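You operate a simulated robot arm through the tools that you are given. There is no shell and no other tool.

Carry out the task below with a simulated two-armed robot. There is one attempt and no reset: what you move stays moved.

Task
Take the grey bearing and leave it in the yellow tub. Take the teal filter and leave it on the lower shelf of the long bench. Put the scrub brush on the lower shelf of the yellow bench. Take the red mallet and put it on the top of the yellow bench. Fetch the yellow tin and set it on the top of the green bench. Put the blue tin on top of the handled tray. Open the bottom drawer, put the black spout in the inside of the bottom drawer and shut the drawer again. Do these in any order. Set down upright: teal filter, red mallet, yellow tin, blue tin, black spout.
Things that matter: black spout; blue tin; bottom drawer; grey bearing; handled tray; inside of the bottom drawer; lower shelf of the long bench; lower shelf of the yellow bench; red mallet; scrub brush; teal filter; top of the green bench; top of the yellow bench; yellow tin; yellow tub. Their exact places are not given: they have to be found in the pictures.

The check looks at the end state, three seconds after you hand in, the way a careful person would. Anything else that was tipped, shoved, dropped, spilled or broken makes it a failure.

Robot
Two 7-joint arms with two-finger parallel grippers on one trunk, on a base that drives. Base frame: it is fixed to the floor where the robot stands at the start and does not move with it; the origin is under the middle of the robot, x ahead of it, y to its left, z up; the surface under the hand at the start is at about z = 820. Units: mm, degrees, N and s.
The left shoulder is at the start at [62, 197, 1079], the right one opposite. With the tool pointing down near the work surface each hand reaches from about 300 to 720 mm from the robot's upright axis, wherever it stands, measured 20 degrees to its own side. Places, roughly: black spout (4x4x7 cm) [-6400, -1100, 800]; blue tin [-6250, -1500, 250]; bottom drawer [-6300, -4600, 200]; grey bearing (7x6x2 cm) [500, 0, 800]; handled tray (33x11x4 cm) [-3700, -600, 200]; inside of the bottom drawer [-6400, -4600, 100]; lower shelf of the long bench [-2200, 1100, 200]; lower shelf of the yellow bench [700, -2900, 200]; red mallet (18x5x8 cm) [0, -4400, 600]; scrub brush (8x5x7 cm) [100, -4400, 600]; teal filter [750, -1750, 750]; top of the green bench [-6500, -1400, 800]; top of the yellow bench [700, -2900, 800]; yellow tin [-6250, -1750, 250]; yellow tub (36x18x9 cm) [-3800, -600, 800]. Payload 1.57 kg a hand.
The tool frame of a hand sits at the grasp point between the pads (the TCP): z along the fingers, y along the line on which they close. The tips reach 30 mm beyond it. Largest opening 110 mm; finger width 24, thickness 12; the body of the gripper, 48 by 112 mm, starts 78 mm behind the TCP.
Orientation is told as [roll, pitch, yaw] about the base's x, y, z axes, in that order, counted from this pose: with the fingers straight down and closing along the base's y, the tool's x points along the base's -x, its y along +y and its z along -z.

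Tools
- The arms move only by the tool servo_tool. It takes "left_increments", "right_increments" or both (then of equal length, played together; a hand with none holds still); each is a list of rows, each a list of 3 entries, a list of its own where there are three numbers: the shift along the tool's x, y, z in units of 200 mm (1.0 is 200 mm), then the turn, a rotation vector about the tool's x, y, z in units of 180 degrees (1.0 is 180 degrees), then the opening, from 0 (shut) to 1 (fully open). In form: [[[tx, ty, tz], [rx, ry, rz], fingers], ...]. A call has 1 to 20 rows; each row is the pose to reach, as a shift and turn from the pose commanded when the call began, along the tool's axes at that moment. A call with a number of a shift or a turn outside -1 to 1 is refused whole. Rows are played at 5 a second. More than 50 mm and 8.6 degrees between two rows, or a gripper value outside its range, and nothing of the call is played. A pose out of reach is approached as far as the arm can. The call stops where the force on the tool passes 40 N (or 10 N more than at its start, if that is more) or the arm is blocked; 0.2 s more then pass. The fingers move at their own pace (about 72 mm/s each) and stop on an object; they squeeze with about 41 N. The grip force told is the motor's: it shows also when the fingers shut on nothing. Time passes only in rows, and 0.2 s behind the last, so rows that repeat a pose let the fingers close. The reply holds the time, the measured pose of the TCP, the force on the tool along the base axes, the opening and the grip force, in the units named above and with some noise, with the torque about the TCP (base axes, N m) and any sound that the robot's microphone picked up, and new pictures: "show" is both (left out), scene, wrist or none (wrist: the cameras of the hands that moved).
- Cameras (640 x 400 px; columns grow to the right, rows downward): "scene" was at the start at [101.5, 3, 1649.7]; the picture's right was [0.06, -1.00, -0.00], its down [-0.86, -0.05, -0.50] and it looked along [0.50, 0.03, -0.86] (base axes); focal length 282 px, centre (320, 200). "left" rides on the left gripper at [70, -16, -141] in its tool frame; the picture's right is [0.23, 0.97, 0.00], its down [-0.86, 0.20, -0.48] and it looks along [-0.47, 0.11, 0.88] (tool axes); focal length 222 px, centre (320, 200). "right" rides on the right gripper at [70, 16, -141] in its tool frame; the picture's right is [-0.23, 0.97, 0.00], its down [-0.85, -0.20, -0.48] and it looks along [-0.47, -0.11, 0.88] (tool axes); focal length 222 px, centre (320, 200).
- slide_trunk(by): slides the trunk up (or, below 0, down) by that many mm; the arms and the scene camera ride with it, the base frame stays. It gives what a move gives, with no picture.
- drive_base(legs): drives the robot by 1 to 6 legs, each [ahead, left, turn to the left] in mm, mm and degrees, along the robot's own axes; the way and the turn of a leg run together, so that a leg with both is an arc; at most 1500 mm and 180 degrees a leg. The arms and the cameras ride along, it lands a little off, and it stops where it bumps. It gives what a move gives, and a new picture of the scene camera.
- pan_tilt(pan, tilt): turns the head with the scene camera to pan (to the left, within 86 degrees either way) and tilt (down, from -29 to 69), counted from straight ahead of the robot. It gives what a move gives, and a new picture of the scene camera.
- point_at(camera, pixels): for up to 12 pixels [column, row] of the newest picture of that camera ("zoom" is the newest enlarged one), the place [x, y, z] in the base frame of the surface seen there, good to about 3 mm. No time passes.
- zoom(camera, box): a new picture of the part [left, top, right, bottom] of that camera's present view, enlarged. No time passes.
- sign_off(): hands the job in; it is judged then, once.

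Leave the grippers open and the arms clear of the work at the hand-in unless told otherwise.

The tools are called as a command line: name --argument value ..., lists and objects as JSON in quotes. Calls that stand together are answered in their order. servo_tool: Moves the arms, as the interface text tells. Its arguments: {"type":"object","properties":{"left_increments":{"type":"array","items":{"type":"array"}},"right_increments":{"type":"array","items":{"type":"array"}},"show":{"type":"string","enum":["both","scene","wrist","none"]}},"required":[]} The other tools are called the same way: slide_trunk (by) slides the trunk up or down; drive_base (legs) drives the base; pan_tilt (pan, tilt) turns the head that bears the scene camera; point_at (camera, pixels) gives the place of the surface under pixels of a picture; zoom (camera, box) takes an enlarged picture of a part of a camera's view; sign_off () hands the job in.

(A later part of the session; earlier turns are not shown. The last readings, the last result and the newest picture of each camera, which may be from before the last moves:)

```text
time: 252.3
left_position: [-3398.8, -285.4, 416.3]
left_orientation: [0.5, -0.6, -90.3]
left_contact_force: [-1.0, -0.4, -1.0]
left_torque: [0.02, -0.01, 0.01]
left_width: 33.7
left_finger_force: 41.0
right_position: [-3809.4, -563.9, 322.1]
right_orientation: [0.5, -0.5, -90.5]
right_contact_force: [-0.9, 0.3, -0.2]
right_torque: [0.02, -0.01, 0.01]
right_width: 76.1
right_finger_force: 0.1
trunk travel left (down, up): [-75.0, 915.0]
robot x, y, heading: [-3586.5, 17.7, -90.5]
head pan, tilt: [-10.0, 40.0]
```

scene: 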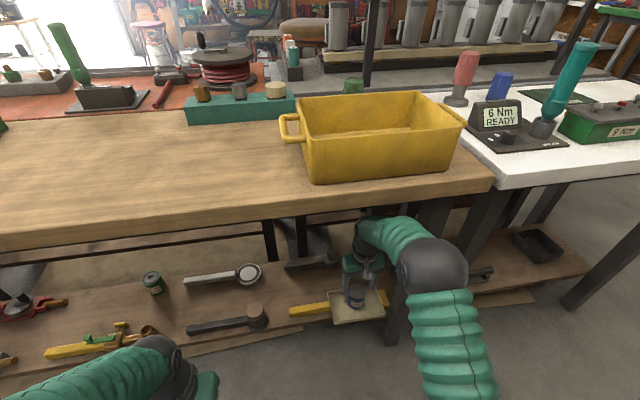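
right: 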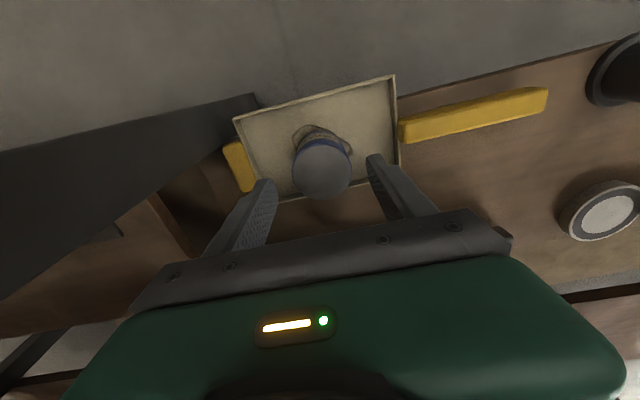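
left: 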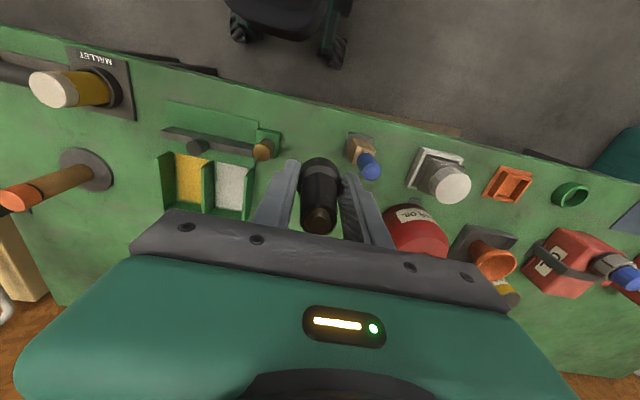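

The blue tin stands upright in the tray. I retract the right hand towards me and then move it sideways away from the leg.

servo_tool --right_increments '[[[0.2, 0, 0.03], [0, 0, 0], 0.69], [[0.4, 0, 0.06], [0, 0, 0], 0.69], [[0.6, 0.1, 0.06], [0, 0, 0], 0.69], [[0.8, 0.2, 0.06], [0, 0, 0], 0.69], [[1.0, 0.3, 0.06], [0, 0, 0], 0.69], [[1.0, 0.3, 0.06], [0, 0, 0], 0.69]]' --show "none"

drive_base --legs '[[-250, 0, 0]]'

zoom --camera "scene" --box '[260, 190, 420, 290]'

```text
time: 253.7
left_position: [-3399.0, -286.2, 417.0]
left_orientation: [0.5, -0.4, -90.3]
left_contact_force: [0.3, -0.9, -0.2]
left_torque: [-0.01, 0.04, 0.02]
left_width: 33.6
left_finger_force: 40.8
right_position: [-3745.6, -364.9, 308.4]
right_orientation: [0.6, -0.5, -90.5]
right_contact_force: [-0.8, 0.3, 1.0]
right_torque: [-0.03, -0.03, -0.03]
right_width: 75.8
right_finger_force: 0.1
trunk travel left (down, up): [-75.0, 915.0]
robot x, y, heading: [-3586.9, 15.9, -90.4]
head pan, tilt: [-10.0, 40.0]
```

```text
time: 255.5
left_position: [-3399.1, -40.0, 417.2]
left_orientation: [0.5, -0.5, -90.3]
left_contact_force: [1.2, 0.1, -0.9]
left_torque: [0.0, -0.03, 0.0]
left_width: 33.9
left_finger_force: 41.0
right_position: [-3746.4, -117.9, 310.1]
right_orientation: [0.5, -0.5, -90.5]
right_contact_force: [0.7, 0.2, -0.4]
right_torque: [0.01, -0.02, 0.04]
right_width: 76.0
right_finger_force: 0.1
trunk travel left (down, up): [-75.0, 915.0]
robot x, y, heading: [-3583.8, 265.3, -90.1]
head pan, tilt: [-10.0, 40.0]
```

scene: 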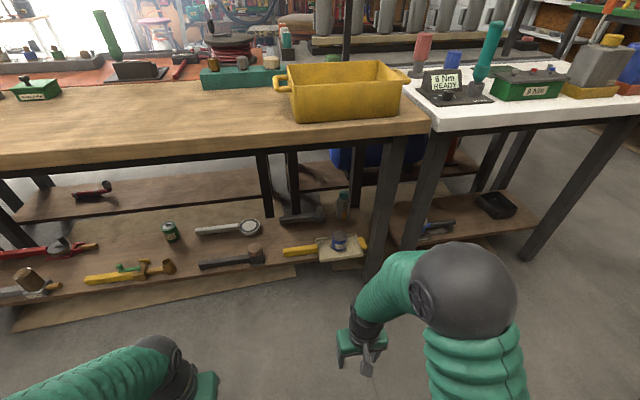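

```text
4.00 times, centred on (340, 240) of scene
```

zoom: 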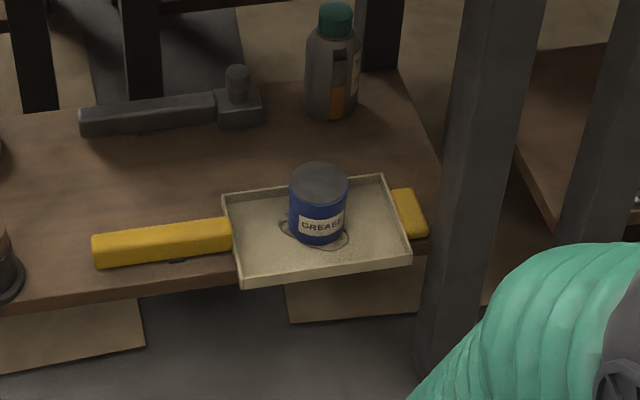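

The blue tin stands squarely in the tray. Now to the bottom drawer: I raise the trunk, go along the aisle to the west end and then down towards the white cabinet.

slide_trunk --by 300

slide_trunk --by 300

drive_base --legs '[[0, -1450, 0], [0, -420, 0], [1000, 0, 0]]'

pan_tilt --pan -10 --tilt 20

```text
time: 258.5
left_position: [-3398.3, -40.3, 717.5]
left_orientation: [0.5, -0.5, -90.2]
left_contact_force: [-0.7, -0.6, -1.3]
left_torque: [0.01, 0.06, 0.02]
left_width: 33.7
left_finger_force: 41.3
right_position: [-3745.8, -118.1, 609.0]
right_orientation: [0.6, -0.6, -90.5]
right_contact_force: [0.1, -0.9, -0.4]
right_torque: [0.0, 0.0, -0.03]
right_width: 75.9
right_finger_force: 0.0
trunk travel left (down, up): [-375.0, 615.0]
robot x, y, heading: [-3581.9, 269.8, -90.3]
head pan, tilt: [-10.0, 40.0]
```

```text
time: 261.5
left_position: [-3397.9, -40.2, 1017.4]
left_orientation: [0.5, -0.5, -90.2]
left_contact_force: [-0.3, 0.2, 0.3]
left_torque: [0.01, -0.03, -0.01]
left_width: 33.4
left_finger_force: 40.9
right_position: [-3745.3, -119.4, 909.9]
right_orientation: [0.6, -0.6, -90.6]
right_contact_force: [-1.2, 0.6, -0.1]
right_torque: [-0.01, -0.01, 0.0]
right_width: 76.1
right_finger_force: 0.2
trunk travel left (down, up): [-675.0, 315.0]
robot x, y, heading: [-3584.8, 264.6, -90.4]
head pan, tilt: [-10.0, 40.0]
```

```text
time: 275.6
left_position: [-5248.8, -1026.6, 1019.0]
left_orientation: [0.4, -0.6, -90.0]
left_contact_force: [1.1, -0.4, -0.6]
left_torque: [0.0, -0.01, -0.01]
left_width: 33.5
left_finger_force: 41.2
right_position: [-5595.4, -1107.0, 909.4]
right_orientation: [0.5, -0.6, -90.0]
right_contact_force: [0.1, 0.3, 0.0]
right_torque: [0.02, -0.02, 0.0]
right_width: 76.0
right_finger_force: 0.0
trunk travel left (down, up): [-675.0, 315.0]
robot x, y, heading: [-5435.7, -722.1, -89.9]
head pan, tilt: [-10.0, 40.0]
```

scene: 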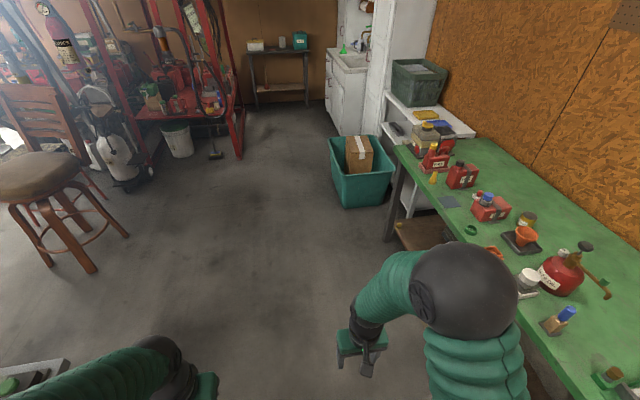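

```text
time: 276.4
left_position: [-5249.2, -1027.1, 1018.3]
left_orientation: [0.5, -0.5, -90.0]
left_contact_force: [-0.2, -0.4, 1.2]
left_torque: [0.03, 0.02, 0.02]
left_width: 33.6
left_finger_force: 41.5
right_position: [-5595.1, -1107.8, 909.6]
right_orientation: [0.6, -0.5, -90.1]
right_contact_force: [0.6, 0.0, 0.2]
right_torque: [0.03, 0.02, 0.02]
right_width: 75.6
right_finger_force: 0.1
trunk travel left (down, up): [-675.0, 315.0]
robot x, y, heading: [-5435.1, -722.2, -89.7]
head pan, tilt: [-10.0, 20.0]
```

scene: 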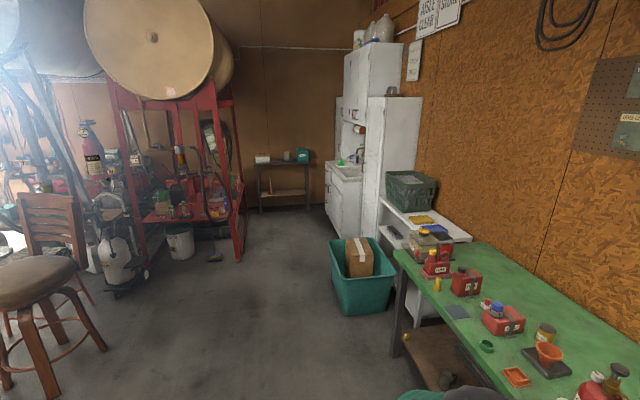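

The corridor to the white cabinet is open. I measure its width: the red rack, the bin, the cabinet front and the broom.

point_at --camera "scene" --pixels '[[238, 260], [215, 258], [345, 312], [332, 260], [362, 238], [328, 205], [345, 185], [262, 208], [310, 205], [338, 215]]'

zoom --camera "scene" --box '[250, 100, 430, 260]'

```text
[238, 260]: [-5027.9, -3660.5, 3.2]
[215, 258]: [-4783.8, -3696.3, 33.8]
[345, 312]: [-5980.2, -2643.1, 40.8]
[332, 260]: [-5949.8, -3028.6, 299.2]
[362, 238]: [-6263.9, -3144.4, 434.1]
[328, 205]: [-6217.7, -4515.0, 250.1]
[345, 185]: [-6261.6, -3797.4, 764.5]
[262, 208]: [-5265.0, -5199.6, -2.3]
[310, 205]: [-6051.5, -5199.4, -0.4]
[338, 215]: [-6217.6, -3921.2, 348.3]
```

```text
2.50 times, centred on (340, 180) of scene
```

zoom: 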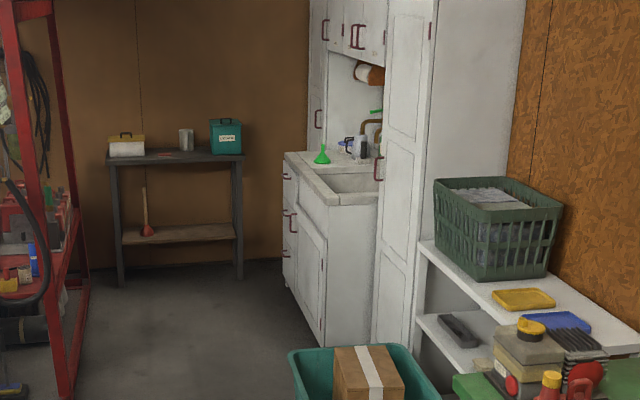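

The corridor is about 1.2 m wide and the cabinet front is at x≈-6217. I drive down it and turn to face the cabinet.

drive_base --legs '[[1500, -40, 0], [1500, -40, 0], [0, 0, -90]]'

pan_tilt --pan 40 --tilt 40

```text
refused: leg 1 is longer than a leg can be; nothing moved
```

```text
time: 277.6
left_position: [-5248.1, -1027.6, 1018.0]
left_orientation: [0.5, -0.5, -90.0]
left_contact_force: [0.0, 0.0, -0.5]
left_torque: [0.03, 0.02, 0.03]
left_width: 33.7
left_finger_force: 40.8
right_position: [-5595.2, -1108.3, 910.6]
right_orientation: [0.5, -0.5, -90.2]
right_contact_force: [-0.6, -0.3, -0.7]
right_torque: [0.02, -0.01, 0.01]
right_width: 76.1
right_finger_force: 0.2
trunk travel left (down, up): [-675.0, 315.0]
robot x, y, heading: [-5441.8, -722.2, -89.9]
head pan, tilt: [40.0, 40.0]
```

scene: 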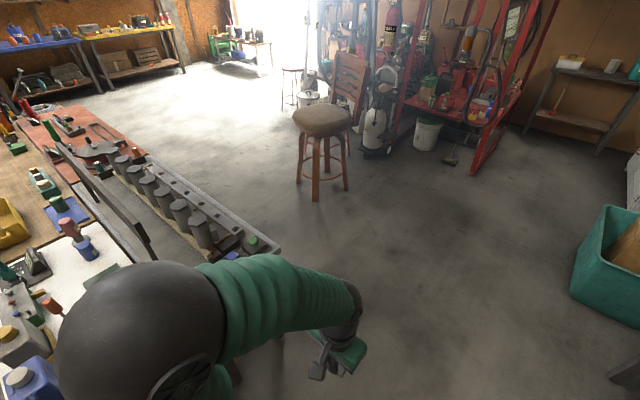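

drive_base --legs '[[1490, -40, 0], [1490, -40, 0], [0, 0, -90]]'

pan_tilt --pan 45 --tilt 40

```text
time: 295.7
left_position: [-5783.2, -3859.4, 1016.9]
left_orientation: [0.6, -0.6, -178.5]
left_contact_force: [0.7, 1.0, -0.7]
left_torque: [0.01, -0.01, -0.01]
left_width: 33.7
left_finger_force: 41.0
right_position: [-5873.9, -3515.4, 909.0]
right_orientation: [0.6, -0.6, -178.8]
right_contact_force: [0.8, -0.2, -0.6]
right_torque: [-0.01, 0.0, -0.06]
right_width: 75.9
right_finger_force: 0.1
trunk travel left (down, up): [-675.0, 315.0]
robot x, y, heading: [-5482.0, -3664.5, -178.2]
head pan, tilt: [40.0, 40.0]
```

scene: 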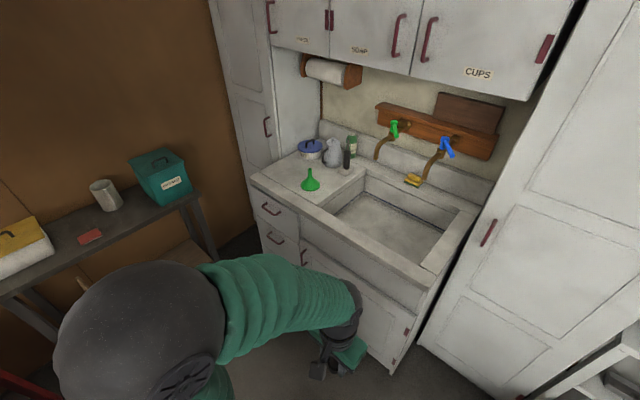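

```text
time: 296.3
left_position: [-5783.5, -3859.7, 1018.2]
left_orientation: [0.5, -0.7, -178.6]
left_contact_force: [-0.1, -0.2, -0.9]
left_torque: [0.05, 0.03, -0.02]
left_width: 33.3
left_finger_force: 40.7
right_position: [-5873.4, -3513.6, 910.1]
right_orientation: [0.4, -0.6, -178.8]
right_contact_force: [-0.2, 0.3, 0.0]
right_torque: [0.02, -0.01, -0.01]
right_width: 76.0
right_finger_force: 0.0
trunk travel left (down, up): [-675.0, 315.0]
robot x, y, heading: [-5486.8, -3663.1, -178.6]
head pan, tilt: [45.0, 40.0]
```

scene: 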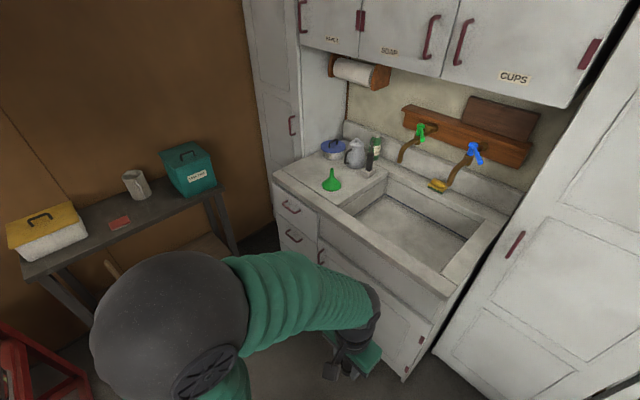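

I see the drawer column with handles at (290,207) and (293,237); the third is hidden by my arm. I slide left to face it and look down.

drive_base --legs '[[0, 600, -1.4]]'

pan_tilt --pan 5 --tilt 50

```text
time: 299.7
left_position: [-5782.4, -4439.9, 1019.7]
left_orientation: [0.6, -0.6, 179.8]
left_contact_force: [-0.6, -0.2, -0.9]
left_torque: [-0.06, 0.0, 0.02]
left_width: 33.6
left_finger_force: 40.8
right_position: [-5861.9, -4092.7, 908.8]
right_orientation: [0.7, -0.5, 179.6]
right_contact_force: [-0.1, 0.0, 0.0]
right_torque: [0.02, -0.02, 0.02]
right_width: 76.3
right_finger_force: 0.1
trunk travel left (down, up): [-675.0, 315.0]
robot x, y, heading: [-5480.5, -4253.9, 179.9]
head pan, tilt: [45.0, 40.0]
```

scene: 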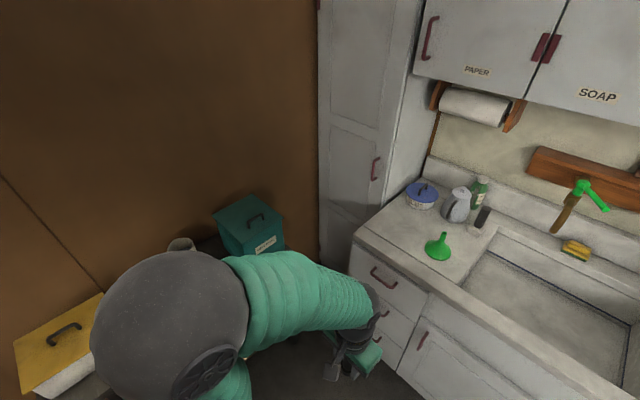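

```text
time: 300.8
left_position: [-5781.6, -4441.5, 1017.8]
left_orientation: [0.6, -0.6, 179.7]
left_contact_force: [0.6, 0.2, -0.1]
left_torque: [-0.01, -0.01, 0.0]
left_width: 33.1
left_finger_force: 41.1
right_position: [-5862.3, -4094.8, 910.8]
right_orientation: [0.5, -0.7, 179.6]
right_contact_force: [-1.1, -0.5, -0.9]
right_torque: [0.0, -0.01, -0.03]
right_width: 75.9
right_finger_force: 0.1
trunk travel left (down, up): [-675.0, 315.0]
robot x, y, heading: [-5476.2, -4255.6, 179.9]
head pan, tilt: [5.0, 50.0]
```

scene: 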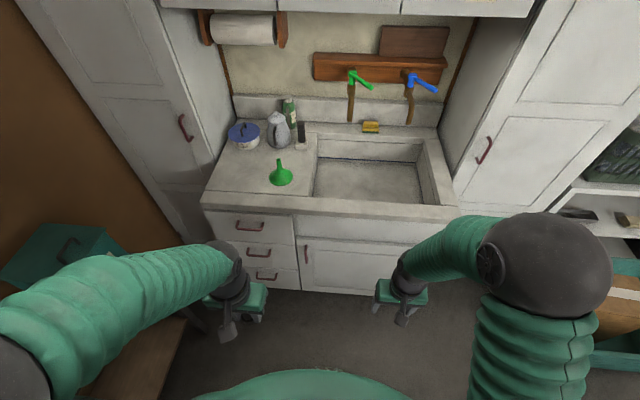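

Three drawers with handles at (250,227), (258,253) and (265,277); the bottom one is the lowest. I zoom and measure.

zoom --camera "scene" --box '[200, 200, 330, 300]'

point_at --camera "zoom" --pixels '[[310, 375], [270, 365], [365, 365], [318, 390], [240, 340], [450, 350], [450, 430], [260, 440], [285, 265], [245, 130], [340, 335]]'

```text
4.00 times, centred on (265, 250) of scene
```

zoom: 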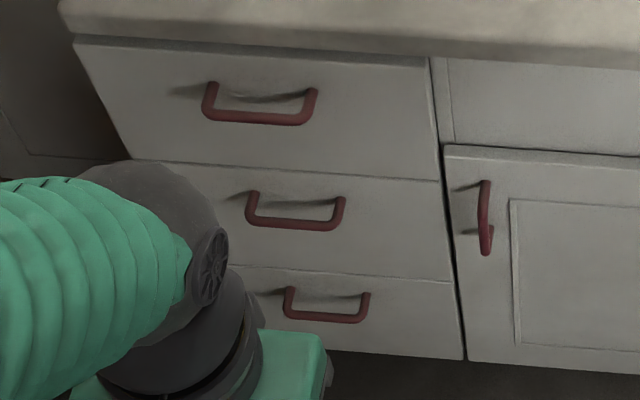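

```text
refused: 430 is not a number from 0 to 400
```

point_at --camera "zoom" --pixels '[[328, 317], [290, 300], [366, 305], [350, 340], [440, 320], [400, 283], [462, 345], [270, 272], [300, 222], [260, 117], [250, 70], [430, 100]]'

```text
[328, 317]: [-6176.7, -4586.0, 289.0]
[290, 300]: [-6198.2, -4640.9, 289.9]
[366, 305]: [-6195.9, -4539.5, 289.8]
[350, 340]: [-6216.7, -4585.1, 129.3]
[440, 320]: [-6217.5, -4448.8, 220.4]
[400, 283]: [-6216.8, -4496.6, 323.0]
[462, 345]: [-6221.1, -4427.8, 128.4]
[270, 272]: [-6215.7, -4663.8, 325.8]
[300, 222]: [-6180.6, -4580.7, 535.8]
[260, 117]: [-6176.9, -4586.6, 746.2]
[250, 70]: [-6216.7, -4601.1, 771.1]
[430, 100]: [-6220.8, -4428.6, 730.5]
```

Bottom drawer: its face is at x≈-6217 and its handle bar is at x≈-6177, z≈290, y -4640..-4537. The best grip is with the right hand level, pointing at the drawer with fingers closing vertically. I check the side table's position first.

pan_tilt --pan 60 --tilt 45

point_at --camera "scene" --pixels '[[60, 250], [150, 230], [200, 215], [100, 330], [240, 230], [180, 180], [60, 180], [20, 300], [120, 120]]'

```text
time: 302.0
left_position: [-5782.1, -4441.9, 1016.5]
left_orientation: [0.5, -0.6, 179.7]
left_contact_force: [0.8, -0.1, -1.2]
left_torque: [0.02, -0.01, 0.0]
left_width: 33.7
left_finger_force: 41.6
right_position: [-5860.8, -4096.4, 909.9]
right_orientation: [0.5, -0.7, 179.6]
right_contact_force: [0.5, -0.3, 0.0]
right_torque: [-0.01, 0.01, -0.01]
right_width: 76.1
right_finger_force: 0.1
trunk travel left (down, up): [-675.0, 315.0]
robot x, y, heading: [-5476.9, -4257.4, 179.8]
head pan, tilt: [60.0, 45.0]
```

scene: 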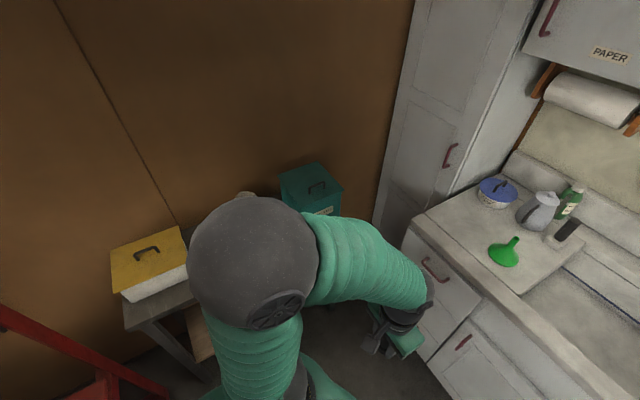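

```text
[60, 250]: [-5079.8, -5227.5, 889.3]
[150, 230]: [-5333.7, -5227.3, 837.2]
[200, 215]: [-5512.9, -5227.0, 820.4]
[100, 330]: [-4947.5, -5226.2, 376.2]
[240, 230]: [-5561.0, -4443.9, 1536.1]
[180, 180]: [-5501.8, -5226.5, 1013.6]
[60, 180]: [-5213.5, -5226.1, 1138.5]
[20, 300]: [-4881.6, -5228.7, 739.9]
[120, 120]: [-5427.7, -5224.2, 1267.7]
```

point_at --camera "scene" --pixels '[[130, 325], [160, 315], [185, 302], [150, 275], [205, 375], [320, 205], [310, 215], [330, 215], [120, 385], [60, 345]]'

```text
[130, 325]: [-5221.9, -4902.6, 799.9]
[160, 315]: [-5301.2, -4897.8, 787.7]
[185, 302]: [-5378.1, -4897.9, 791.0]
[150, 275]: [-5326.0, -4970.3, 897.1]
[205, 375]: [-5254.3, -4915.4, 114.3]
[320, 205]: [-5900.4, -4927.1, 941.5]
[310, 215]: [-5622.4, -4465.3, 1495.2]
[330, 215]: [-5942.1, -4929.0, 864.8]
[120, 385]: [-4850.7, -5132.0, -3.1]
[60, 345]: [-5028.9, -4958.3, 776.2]
```

The side table's front is at y≈-4898, so I'll keep the robot around y≈-4470. First I extend the right hand forward in free space and lift the left hand with the spout out of the way.

servo_tool --left_increments '[[[0, 0, -0.2], [0, 0, 0], 0.05], [[0, 0, -0.4], [0, 0, 0], 0.05], [[0, 0, -0.6], [0, 0, 0], 0.05], [[0, 0, -0.8], [0, 0, 0], 0.05], [[0, 0, -0.95], [0, 0, 0], 0.05], [[0, 0, -0.95], [0, 0, 0], 0.05]]' --right_increments '[[[-0.2, 0, 0], [0, 0, 0], 0.69], [[-0.4, 0, 0], [0, 0, 0], 0.69], [[-0.6, 0, 0], [0, 0, 0], 0.69], [[-0.8, 0, 0], [0, 0, 0], 0.69], [[-1.0, 0, 0], [0, 0, 0], 0.69], [[-1.0, 0, 0], [0, 0, 0], 0.69]]' --show "none"

pan_tilt --pan 0 --tilt 45

```text
time: 303.4
left_position: [-5785.7, -4441.5, 1188.0]
left_orientation: [0.5, -0.7, 179.7]
left_contact_force: [-0.5, -0.5, -1.3]
left_torque: [0.04, 0.04, 0.02]
left_width: 33.3
left_finger_force: 40.7
left hand out of reach, approached as far as the arm can: row 4, 5, 6
right_position: [-6061.2, -4095.2, 914.0]
right_orientation: [0.5, -0.7, 179.6]
right_contact_force: [0.0, -0.3, 0.9]
right_torque: [-0.01, 0.01, 0.0]
right_width: 76.1
right_finger_force: 0.0
trunk travel left (down, up): [-675.0, 315.0]
robot x, y, heading: [-5478.5, -4256.5, 180.0]
head pan, tilt: [60.0, 45.0]
```

```text
time: 304.7
left_position: [-5787.9, -4440.6, 1186.6]
left_orientation: [0.5, -0.6, 179.8]
left_contact_force: [-0.1, 0.5, -0.8]
left_torque: [0.01, -0.03, 0.07]
left_width: 33.4
left_finger_force: 40.8
right_position: [-6062.5, -4094.9, 913.1]
right_orientation: [0.6, -0.7, 179.5]
right_contact_force: [-0.1, 0.4, 0.1]
right_torque: [-0.02, -0.01, -0.03]
right_width: 76.2
right_finger_force: 0.0
trunk travel left (down, up): [-675.0, 315.0]
robot x, y, heading: [-5477.2, -4255.4, 179.8]
head pan, tilt: [0.0, 45.0]
```

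scene: 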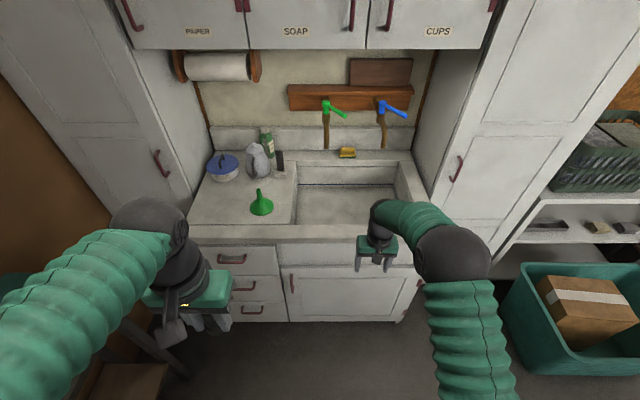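

The right hand is free in front of the cabinet. I start turning it to point forward with fingers closing vertically, half of the turn first.

servo_tool --right_increments '[[[0, 0, 0], [0.0257, -0.0257, -0.0257], 0.69], [[0, 0, 0], [0.0514, -0.0514, -0.0514], 0.69], [[0, 0, 0], [0.077, -0.077, -0.077], 0.69], [[0, 0, 0], [0.1027, -0.1027, -0.1027], 0.69], [[0, 0, 0], [0.1283, -0.1283, -0.1283], 0.69], [[0, 0, 0], [0.154, -0.154, -0.154], 0.69], [[0, 0, 0], [0.18, -0.18, -0.18], 0.69], [[0, 0, 0], [0.18, -0.18, -0.18], 0.69]]'

```text
time: 306.1
left_position: [-5787.2, -4438.1, 1185.7]
left_orientation: [0.8, -0.4, 179.9]
left_contact_force: [-0.9, 0.8, -0.2]
left_torque: [-0.01, -0.03, 0.0]
left_width: 33.3
left_finger_force: 41.0
right_position: [-6060.1, -3967.9, 916.6]
right_orientation: [-31.9, -20.7, -161.7]
right_contact_force: [-1.4, 0.3, -0.5]
right_torque: [0.0, -0.03, -0.01]
right_width: 76.0
right_finger_force: 0.0
trunk travel left (down, up): [-675.0, 315.0]
robot x, y, heading: [-5478.0, -4253.9, 179.9]
head pan, tilt: [0.0, 45.0]
stopped in row 7 (right hand): the arm was blocked; the commanded pose is now the measured one
```

scene: 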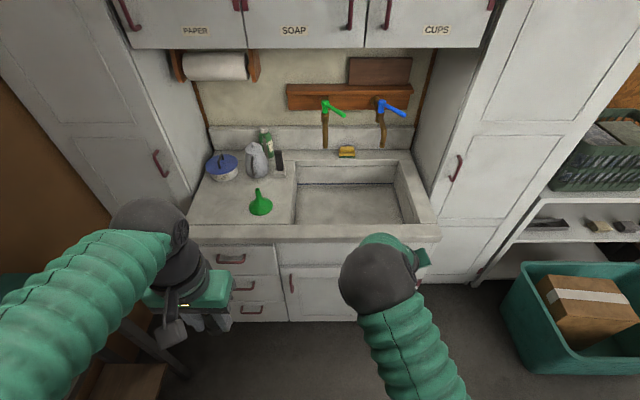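
right: 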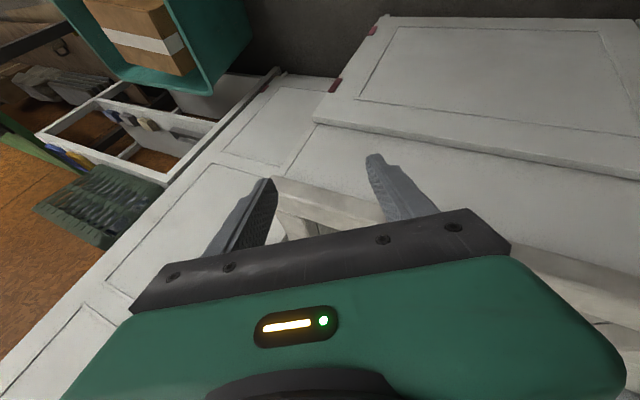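

That turning sense is blocked by the arm's own limits. I turn back, and then I'll try the other sense.

servo_tool --right_increments '[[[0, 0, 0], [-0.025, 0.025, 0.025], 0.69], [[0, 0, 0], [-0.05, 0.05, 0.05], 0.69], [[0, 0, 0], [-0.075, 0.075, 0.075], 0.69], [[0, 0, 0], [-0.1, 0.1, 0.1], 0.69], [[0, 0, 0], [-0.12, 0.12, 0.12], 0.69], [[0, 0, 0], [-0.135, 0.135, 0.135], 0.69], [[0, 0, 0], [-0.135, 0.135, 0.135], 0.69]]' --show "scene"

```text
time: 307.7
left_position: [-5786.9, -4439.8, 1187.5]
left_orientation: [0.6, -0.5, 179.7]
left_contact_force: [-0.1, -0.3, 0.3]
left_torque: [-0.01, -0.01, 0.03]
left_width: 33.6
left_finger_force: 41.1
right_position: [-6059.3, -3972.2, 919.7]
right_orientation: [-0.4, -3.8, 168.0]
right_contact_force: [-0.2, 0.4, 1.0]
right_torque: [-0.02, 0.0, -0.01]
right_width: 75.5
right_finger_force: 0.1
trunk travel left (down, up): [-675.0, 315.0]
robot x, y, heading: [-5476.5, -4254.7, 179.5]
head pan, tilt: [0.0, 45.0]
```

scene: 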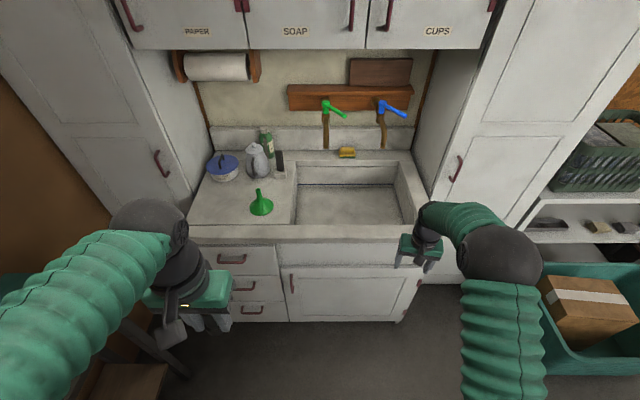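

I first correct the yaw and pitch the hand up to point forward (no roll yet), in steps.

servo_tool --right_increments '[[[0, 0.1, 0], [0, 0, -0.033], 0.69], [[0, 0.2, 0], [0, 0, -0.066], 0.69], [[0, 0.35, 0], [0, 0, -0.066], 0.69], [[0, 0.5, 0], [0, 0, -0.066], 0.69], [[0, 0.5, 0], [0, 0, -0.066], 0.69]]' --show "none"

servo_tool --right_increments '[[[0, 0, 0], [0, -0.045, 0], 0.69], [[0, 0, 0], [0, -0.09, 0], 0.69], [[0, 0, 0], [0, -0.135, 0], 0.69], [[0, 0, 0], [0, -0.18, 0], 0.69], [[0, 0, 0], [0, -0.225, 0], 0.69], [[0, 0, 0], [0, -0.25, 0], 0.69], [[0, 0, 0], [0, -0.25, 0], 0.69]]' --show "scene"

```text
time: 308.9
left_position: [-5787.3, -4441.1, 1187.3]
left_orientation: [0.5, -0.5, 179.7]
left_contact_force: [0.0, -0.4, -0.6]
left_torque: [-0.01, 0.01, 0.03]
left_width: 33.5
left_finger_force: 40.7
right_position: [-6078.7, -4071.4, 918.5]
right_orientation: [-1.2, -3.7, 180.0]
right_contact_force: [-0.8, 0.3, 0.5]
right_torque: [0.02, -0.01, 0.04]
right_width: 75.8
right_finger_force: 0.1
trunk travel left (down, up): [-675.0, 315.0]
robot x, y, heading: [-5478.8, -4256.6, 179.9]
head pan, tilt: [0.0, 45.0]
```

```text
time: 310.5
left_position: [-5784.7, -4440.1, 1187.0]
left_orientation: [0.6, -0.6, 179.6]
left_contact_force: [0.7, -0.2, -0.6]
left_torque: [-0.01, 0.01, 0.05]
left_width: 33.5
left_finger_force: 40.7
right_position: [-6079.0, -4071.3, 919.1]
right_orientation: [-2.0, -48.7, -178.8]
right_contact_force: [0.3, 0.3, 0.7]
right_torque: [0.06, 0.05, 0.0]
right_width: 76.4
right_finger_force: 0.1
trunk travel left (down, up): [-675.0, 315.0]
robot x, y, heading: [-5480.6, -4257.0, 179.8]
head pan, tilt: [0.0, 45.0]
```

scene: 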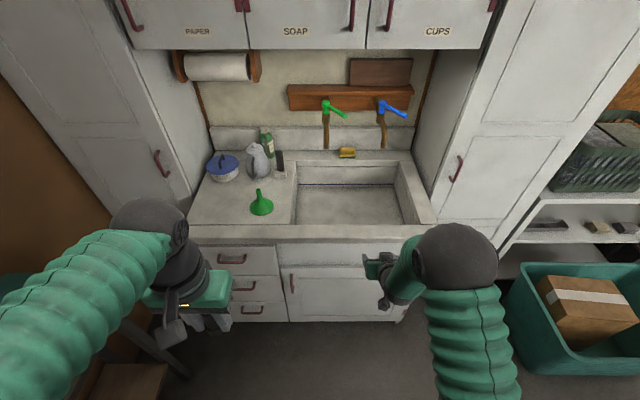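

The pitch works. I continue to level.

servo_tool --right_increments '[[[0, 0, 0], [0, -0.045, 0], 0.69], [[0, 0, 0], [0, -0.09, 0], 0.69], [[0, 0, 0], [0, -0.135, 0], 0.69], [[0, 0, 0], [0, -0.18, 0], 0.69], [[0, 0, 0], [0, -0.225, 0], 0.69], [[0, 0, 0], [0, -0.225, 0], 0.69]]' --show "scene"

```text
time: 311.9
left_position: [-5785.6, -4441.6, 1186.4]
left_orientation: [0.6, -0.6, 179.7]
left_contact_force: [-0.2, 0.8, -0.4]
left_torque: [0.02, -0.01, 0.01]
left_width: 33.3
left_finger_force: 41.0
right_position: [-6079.3, -4070.4, 919.3]
right_orientation: [-61.0, -88.5, -119.1]
right_contact_force: [-0.1, -0.8, -0.3]
right_torque: [-0.01, 0.02, 0.01]
right_width: 75.7
right_finger_force: 0.1
trunk travel left (down, up): [-675.0, 315.0]
robot x, y, heading: [-5477.2, -4257.3, 179.8]
head pan, tilt: [0.0, 45.0]
```

scene: 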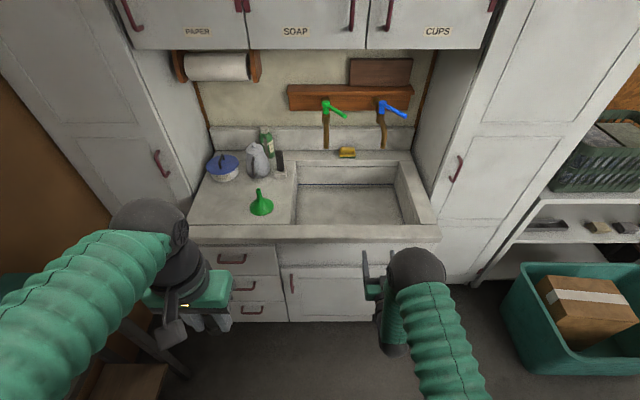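

Level. Next I roll the hand about its pointing axis by +90° so the fingers close vertically.

servo_tool --right_increments '[[[0, 0, 0], [0, 0, 0.045], 0.69], [[0, 0, 0], [0, 0, 0.09], 0.69], [[0, 0, 0], [0, 0, 0.135], 0.69], [[0, 0, 0], [0, 0, 0.18], 0.69], [[0, 0, 0], [0, 0, 0.225], 0.69], [[0, 0, 0], [0, 0, 0.27], 0.69], [[0, 0, 0], [0, 0, 0.315], 0.69], [[0, 0, 0], [0, 0, 0.36], 0.69], [[0, 0, 0], [0, 0, 0.405], 0.69], [[0, 0, 0], [0, 0, 0.45], 0.69], [[0, 0, 0], [0, 0, 0.495], 0.69], [[0, 0, 0], [0, 0, 0.495], 0.69]]'

```text
time: 314.5
left_position: [-5786.4, -4438.8, 1187.9]
left_orientation: [0.7, -0.6, 179.7]
left_contact_force: [1.3, -0.1, -0.8]
left_torque: [0.02, 0.02, 0.01]
left_width: 33.5
left_finger_force: 41.3
right_position: [-6079.3, -4068.7, 918.5]
right_orientation: [89.3, -2.1, 89.9]
right_contact_force: [-0.3, 0.3, -0.1]
right_torque: [0.0, -0.04, 0.01]
right_width: 76.0
right_finger_force: 0.1
trunk travel left (down, up): [-675.0, 315.0]
robot x, y, heading: [-5475.6, -4255.8, 179.7]
head pan, tilt: [0.0, 45.0]
```

scene: 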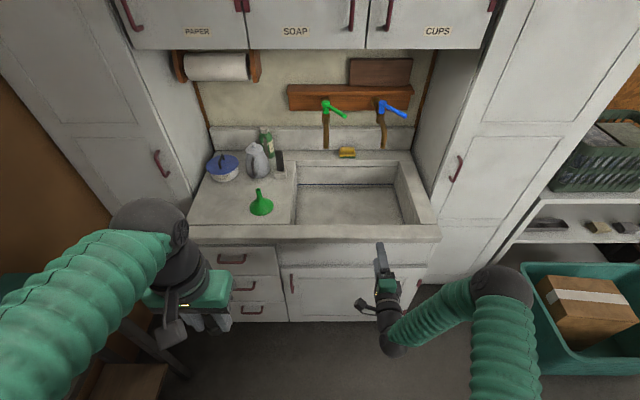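
right: 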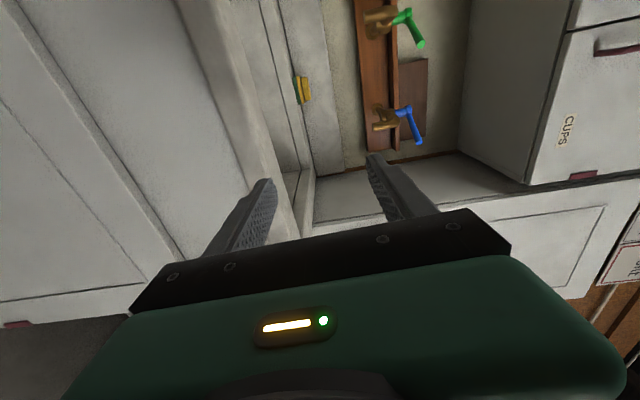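

The right hand points at the cabinet with its fingers vertical. Before lowering I check where my left elbow is relative to the side table.

point_at --camera "scene" --pixels '[[150, 215], [115, 230], [130, 205], [60, 280], [0, 300], [30, 250], [180, 330], [390, 340], [252, 309], [232, 309]]'

```text
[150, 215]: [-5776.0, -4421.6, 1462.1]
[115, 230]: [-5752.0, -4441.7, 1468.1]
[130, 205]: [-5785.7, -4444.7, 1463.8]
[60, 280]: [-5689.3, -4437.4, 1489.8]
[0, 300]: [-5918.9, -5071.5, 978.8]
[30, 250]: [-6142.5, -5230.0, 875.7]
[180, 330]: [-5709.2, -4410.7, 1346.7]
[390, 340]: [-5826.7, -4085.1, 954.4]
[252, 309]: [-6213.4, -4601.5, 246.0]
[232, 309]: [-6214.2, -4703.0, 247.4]
```

The elbow stays within about 270 mm of my side, so it's clear of the table. I lower the trunk 628 mm and slide left.

slide_trunk --by -314

slide_trunk --by -314

drive_base --legs '[[0, 220, 0]]'

```text
time: 317.6
left_position: [-5784.7, -4440.5, 873.1]
left_orientation: [0.6, -0.6, 179.6]
left_contact_force: [-0.3, 0.6, -0.3]
left_torque: [0.01, -0.02, 0.01]
left_width: 33.5
left_finger_force: 40.8
right_position: [-6078.7, -4070.1, 603.7]
right_orientation: [89.3, -2.2, 89.9]
right_contact_force: [0.2, 0.4, 0.6]
right_torque: [-0.03, 0.01, 0.03]
right_width: 75.9
right_finger_force: 0.0
trunk travel left (down, up): [-361.0, 629.0]
robot x, y, heading: [-5477.1, -4256.7, 180.0]
head pan, tilt: [0.0, 45.0]
```

```text
time: 320.8
left_position: [-5786.3, -4440.2, 558.9]
left_orientation: [0.6, -0.7, 179.7]
left_contact_force: [0.0, 0.4, 0.1]
left_torque: [0.04, 0.01, 0.02]
left_width: 33.3
left_finger_force: 41.2
right_position: [-6079.8, -4070.7, 291.8]
right_orientation: [89.2, -2.2, 89.9]
right_contact_force: [0.5, 0.5, -0.3]
right_torque: [-0.05, -0.02, 0.0]
right_width: 76.0
right_finger_force: 0.1
trunk travel left (down, up): [-47.0, 943.0]
robot x, y, heading: [-5479.1, -4252.1, 180.0]
head pan, tilt: [0.0, 45.0]
```

```text
time: 322.4
left_position: [-5789.7, -4655.9, 558.8]
left_orientation: [0.6, -0.6, 179.2]
left_contact_force: [-0.2, 0.6, -0.2]
left_torque: [0.04, 0.02, 0.01]
left_width: 33.3
left_finger_force: 40.5
right_position: [-6079.1, -4283.5, 290.5]
right_orientation: [89.2, -2.2, 89.3]
right_contact_force: [0.0, -0.9, 0.7]
right_torque: [-0.03, 0.03, -0.02]
right_width: 75.8
right_finger_force: 0.0
trunk travel left (down, up): [-47.0, 943.0]
robot x, y, heading: [-5477.0, -4474.7, 179.2]
head pan, tilt: [0.0, 45.0]
```

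scene: 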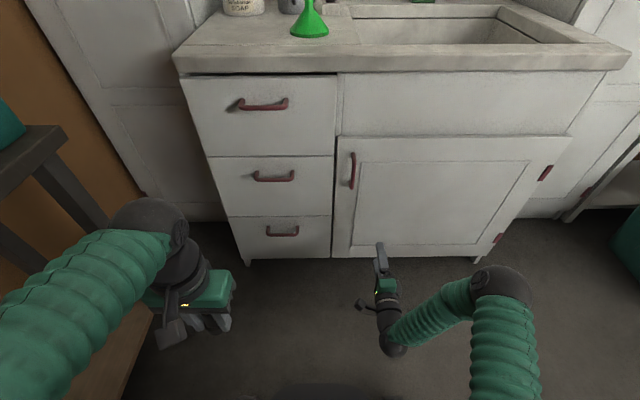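

I measure the bottom handle at (282,232) from here.

zoom --camera "scene" --box '[210, 190, 350, 278]'

point_at --camera "zoom" --pixels '[[330, 200], [360, 200], [300, 202], [262, 180], [402, 180], [330, 170], [330, 240], [330, 310], [550, 300], [120, 320], [330, 130]]'

```text
4.55 times, centred on (280, 234) of scene
```

zoom: 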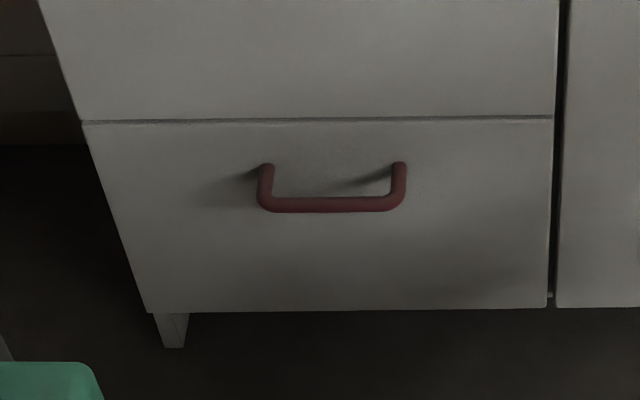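

```text
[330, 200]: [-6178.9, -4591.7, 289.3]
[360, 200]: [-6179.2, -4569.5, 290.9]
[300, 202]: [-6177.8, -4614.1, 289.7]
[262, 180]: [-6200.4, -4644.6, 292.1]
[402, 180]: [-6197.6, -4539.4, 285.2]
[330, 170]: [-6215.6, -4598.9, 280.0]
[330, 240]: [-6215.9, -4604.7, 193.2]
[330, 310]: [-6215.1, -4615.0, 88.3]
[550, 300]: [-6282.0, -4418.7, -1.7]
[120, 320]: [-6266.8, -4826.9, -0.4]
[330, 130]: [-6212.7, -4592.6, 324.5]
```

The bar is at x≈-6180, z≈287, y -4640..-4540. I move the base 55 mm more to the left and bring the right hand across in front of the bar.

drive_base --legs '[[0, 55, 0.8]]'

servo_tool --right_increments '[[[0.2, 0, 0], [0, 0, 0], 0.69], [[0.4, 0, 0], [0, 0, 0], 0.69], [[0.6, 0, 0], [0, 0, 0], 0.69], [[0.8, 0, 0], [0, 0, 0], 0.69], [[1.0, 0, 0], [0, 0, 0], 0.69], [[1.0, 0, 0], [0, 0, 0], 0.69]]'

```text
time: 323.4
left_position: [-5787.1, -4714.5, 559.6]
left_orientation: [0.6, -0.7, -179.9]
left_contact_force: [-0.1, 0.2, -1.0]
left_torque: [0.04, -0.03, 0.0]
left_width: 33.4
left_finger_force: 40.8
right_position: [-6082.5, -4346.2, 291.1]
right_orientation: [89.2, -2.1, 90.1]
right_contact_force: [-0.7, 0.0, -0.7]
right_torque: [0.02, -0.02, -0.05]
right_width: 76.0
right_finger_force: 0.0
trunk travel left (down, up): [-47.0, 943.0]
robot x, y, heading: [-5479.0, -4529.2, -179.6]
head pan, tilt: [0.0, 45.0]
```

scene: 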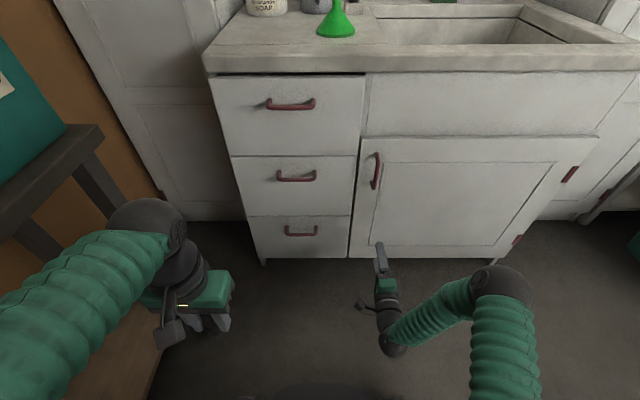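

```text
time: 324.8
left_position: [-5786.2, -4716.6, 558.5]
left_orientation: [0.4, -0.7, -180.0]
left_contact_force: [0.5, 0.1, 0.1]
left_torque: [0.02, 0.04, 0.0]
left_width: 33.3
left_finger_force: 41.4
right_position: [-6081.7, -4549.1, 284.6]
right_orientation: [89.3, -2.5, 90.2]
right_contact_force: [-0.1, 0.1, -0.6]
right_torque: [0.0, 0.01, 0.0]
right_width: 75.8
right_finger_force: 0.1
trunk travel left (down, up): [-47.0, 943.0]
robot x, y, heading: [-5481.2, -4525.6, -179.6]
head pan, tilt: [0.0, 45.0]
```

scene: 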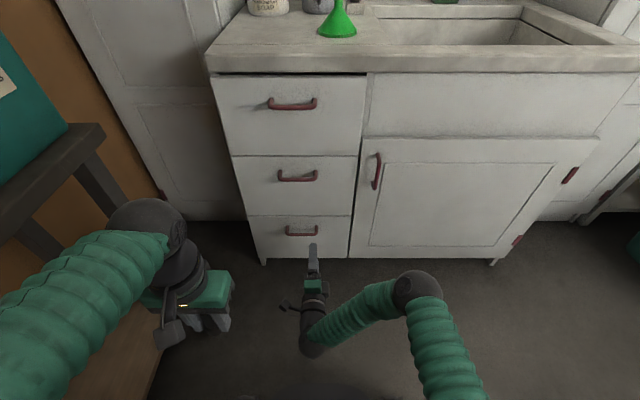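
right: 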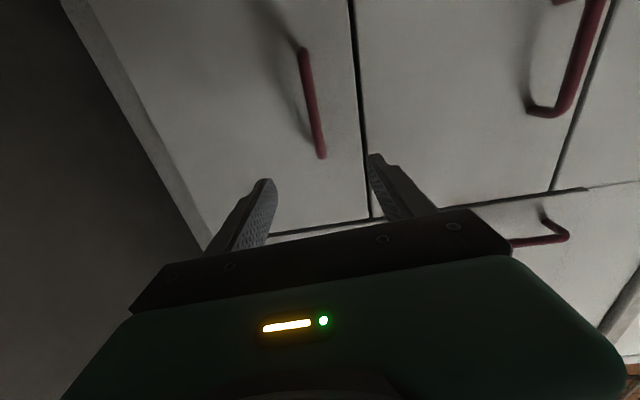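

The bar runs between the fingers at (315,120) in the wrist view. I shift 25 mm left along the bar and advance 90 mm.

servo_tool --right_increments '[[[0.13, 0, 0.05], [0, 0, 0], 0.69], [[0.13, 0, 0.2], [0, 0, 0], 0.69], [[0.13, 0, 0.35], [0, 0, 0], 0.69], [[0.13, 0, 0.44], [0, 0, 0], 0.69], [[0.13, 0, 0.44], [0, 0, 0], 0.69]]'

```text
time: 326.0
left_position: [-5785.9, -4717.5, 559.1]
left_orientation: [0.4, -0.7, -179.9]
left_contact_force: [-0.3, 0.2, -0.2]
left_torque: [0.0, 0.01, 0.02]
left_width: 33.4
left_finger_force: 40.9
right_position: [-6168.0, -4575.1, 283.3]
right_orientation: [89.3, -2.4, 90.2]
right_contact_force: [0.2, 0.5, -0.6]
right_torque: [0.01, -0.01, -0.02]
right_width: 75.8
right_finger_force: 0.1
trunk travel left (down, up): [-47.0, 943.0]
robot x, y, heading: [-5480.8, -4527.6, -179.9]
head pan, tilt: [0.0, 45.0]
```

scene: 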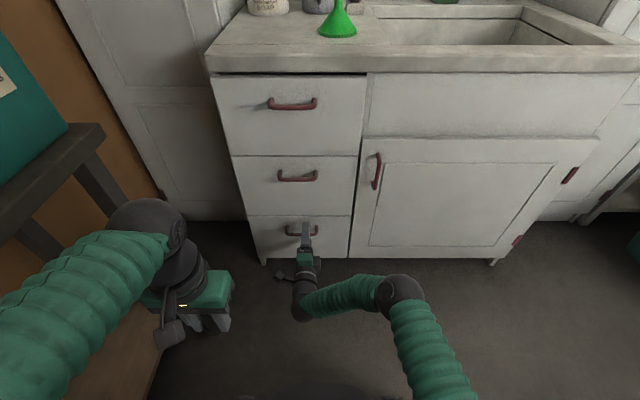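
right: 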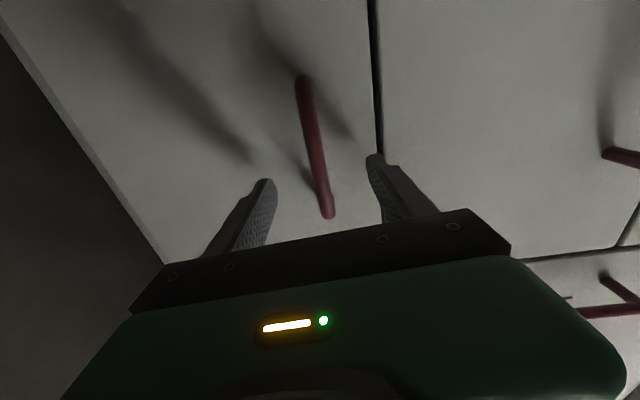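

The bar is between the fingers. Closing on it.

servo_tool --right_increments '[[[0, 0, 0], [0, 0, 0], 0.5], [[0, 0, 0], [0, 0, 0], 0.3], [[0, 0, 0], [0, 0, 0], 0.1], [[0, 0, 0], [0, 0, 0], 0.0], [[0, 0, 0], [0, 0, 0], 0.0], [[0, 0, 0], [0, 0, 0], 0.0]]' --show "wrist"

```text
time: 327.4
left_position: [-5785.8, -4716.3, 558.9]
left_orientation: [0.5, -0.9, -180.0]
left_contact_force: [0.6, -0.5, -0.4]
left_torque: [0.0, 0.03, -0.01]
left_width: 33.3
left_finger_force: 41.0
right_position: [-6168.4, -4573.3, 284.6]
right_orientation: [89.4, -2.3, 90.1]
right_contact_force: [-1.9, -1.0, 8.9]
right_torque: [-0.75, 0.15, -0.11]
right_width: 12.3
right_finger_force: 29.4
trunk travel left (down, up): [-47.0, 943.0]
robot x, y, heading: [-5479.4, -4527.2, -180.2]
head pan, tilt: [0.0, 45.0]
```

right: 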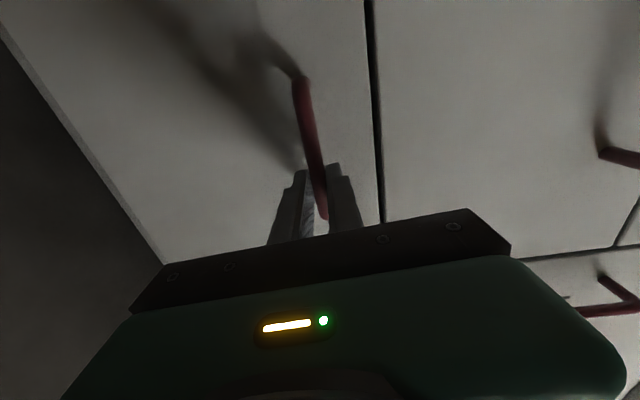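

The bar is gripped at 12 mm. I pull gently 40 mm with the arm to test.

servo_tool --right_increments '[[[0, 0, -0.05], [0, 0, 0], 0.0], [[0, 0, -0.1], [0, 0, 0], 0.0], [[0, 0, -0.15], [0, 0, 0], 0.0], [[0, 0, -0.2], [0, 0, 0], 0.0], [[0, 0, -0.2], [0, 0, 0], 0.0]]'

```text
time: 328.6
left_position: [-5784.4, -4717.7, 560.6]
left_orientation: [0.3, -0.9, -179.9]
left_contact_force: [-0.6, 0.3, -0.3]
left_torque: [0.0, 0.01, 0.05]
left_width: 33.4
left_finger_force: 41.5
right_position: [-6129.0, -4573.5, 285.6]
right_orientation: [89.7, -2.3, 90.2]
right_contact_force: [-2.2, -7.9, 27.9]
right_torque: [-0.72, 0.3, -0.65]
right_width: 12.6
right_finger_force: 29.9
trunk travel left (down, up): [-47.0, 943.0]
robot x, y, heading: [-5479.1, -4529.7, -179.9]
head pan, tilt: [0.0, 45.0]
```

scene: 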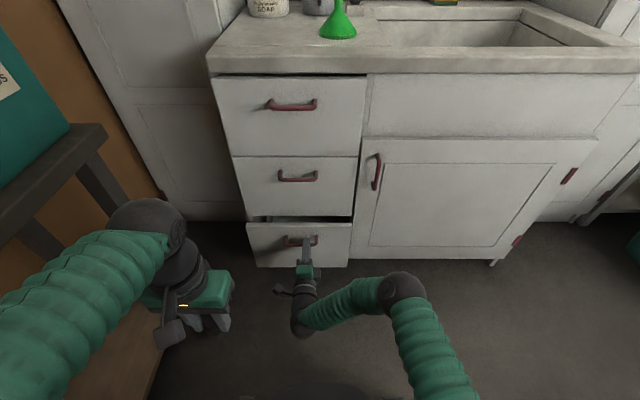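
right: 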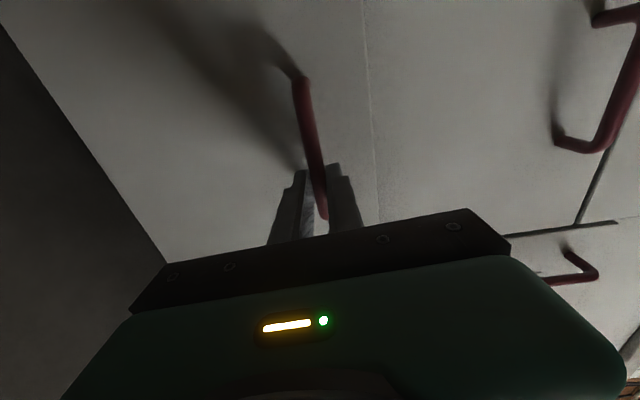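

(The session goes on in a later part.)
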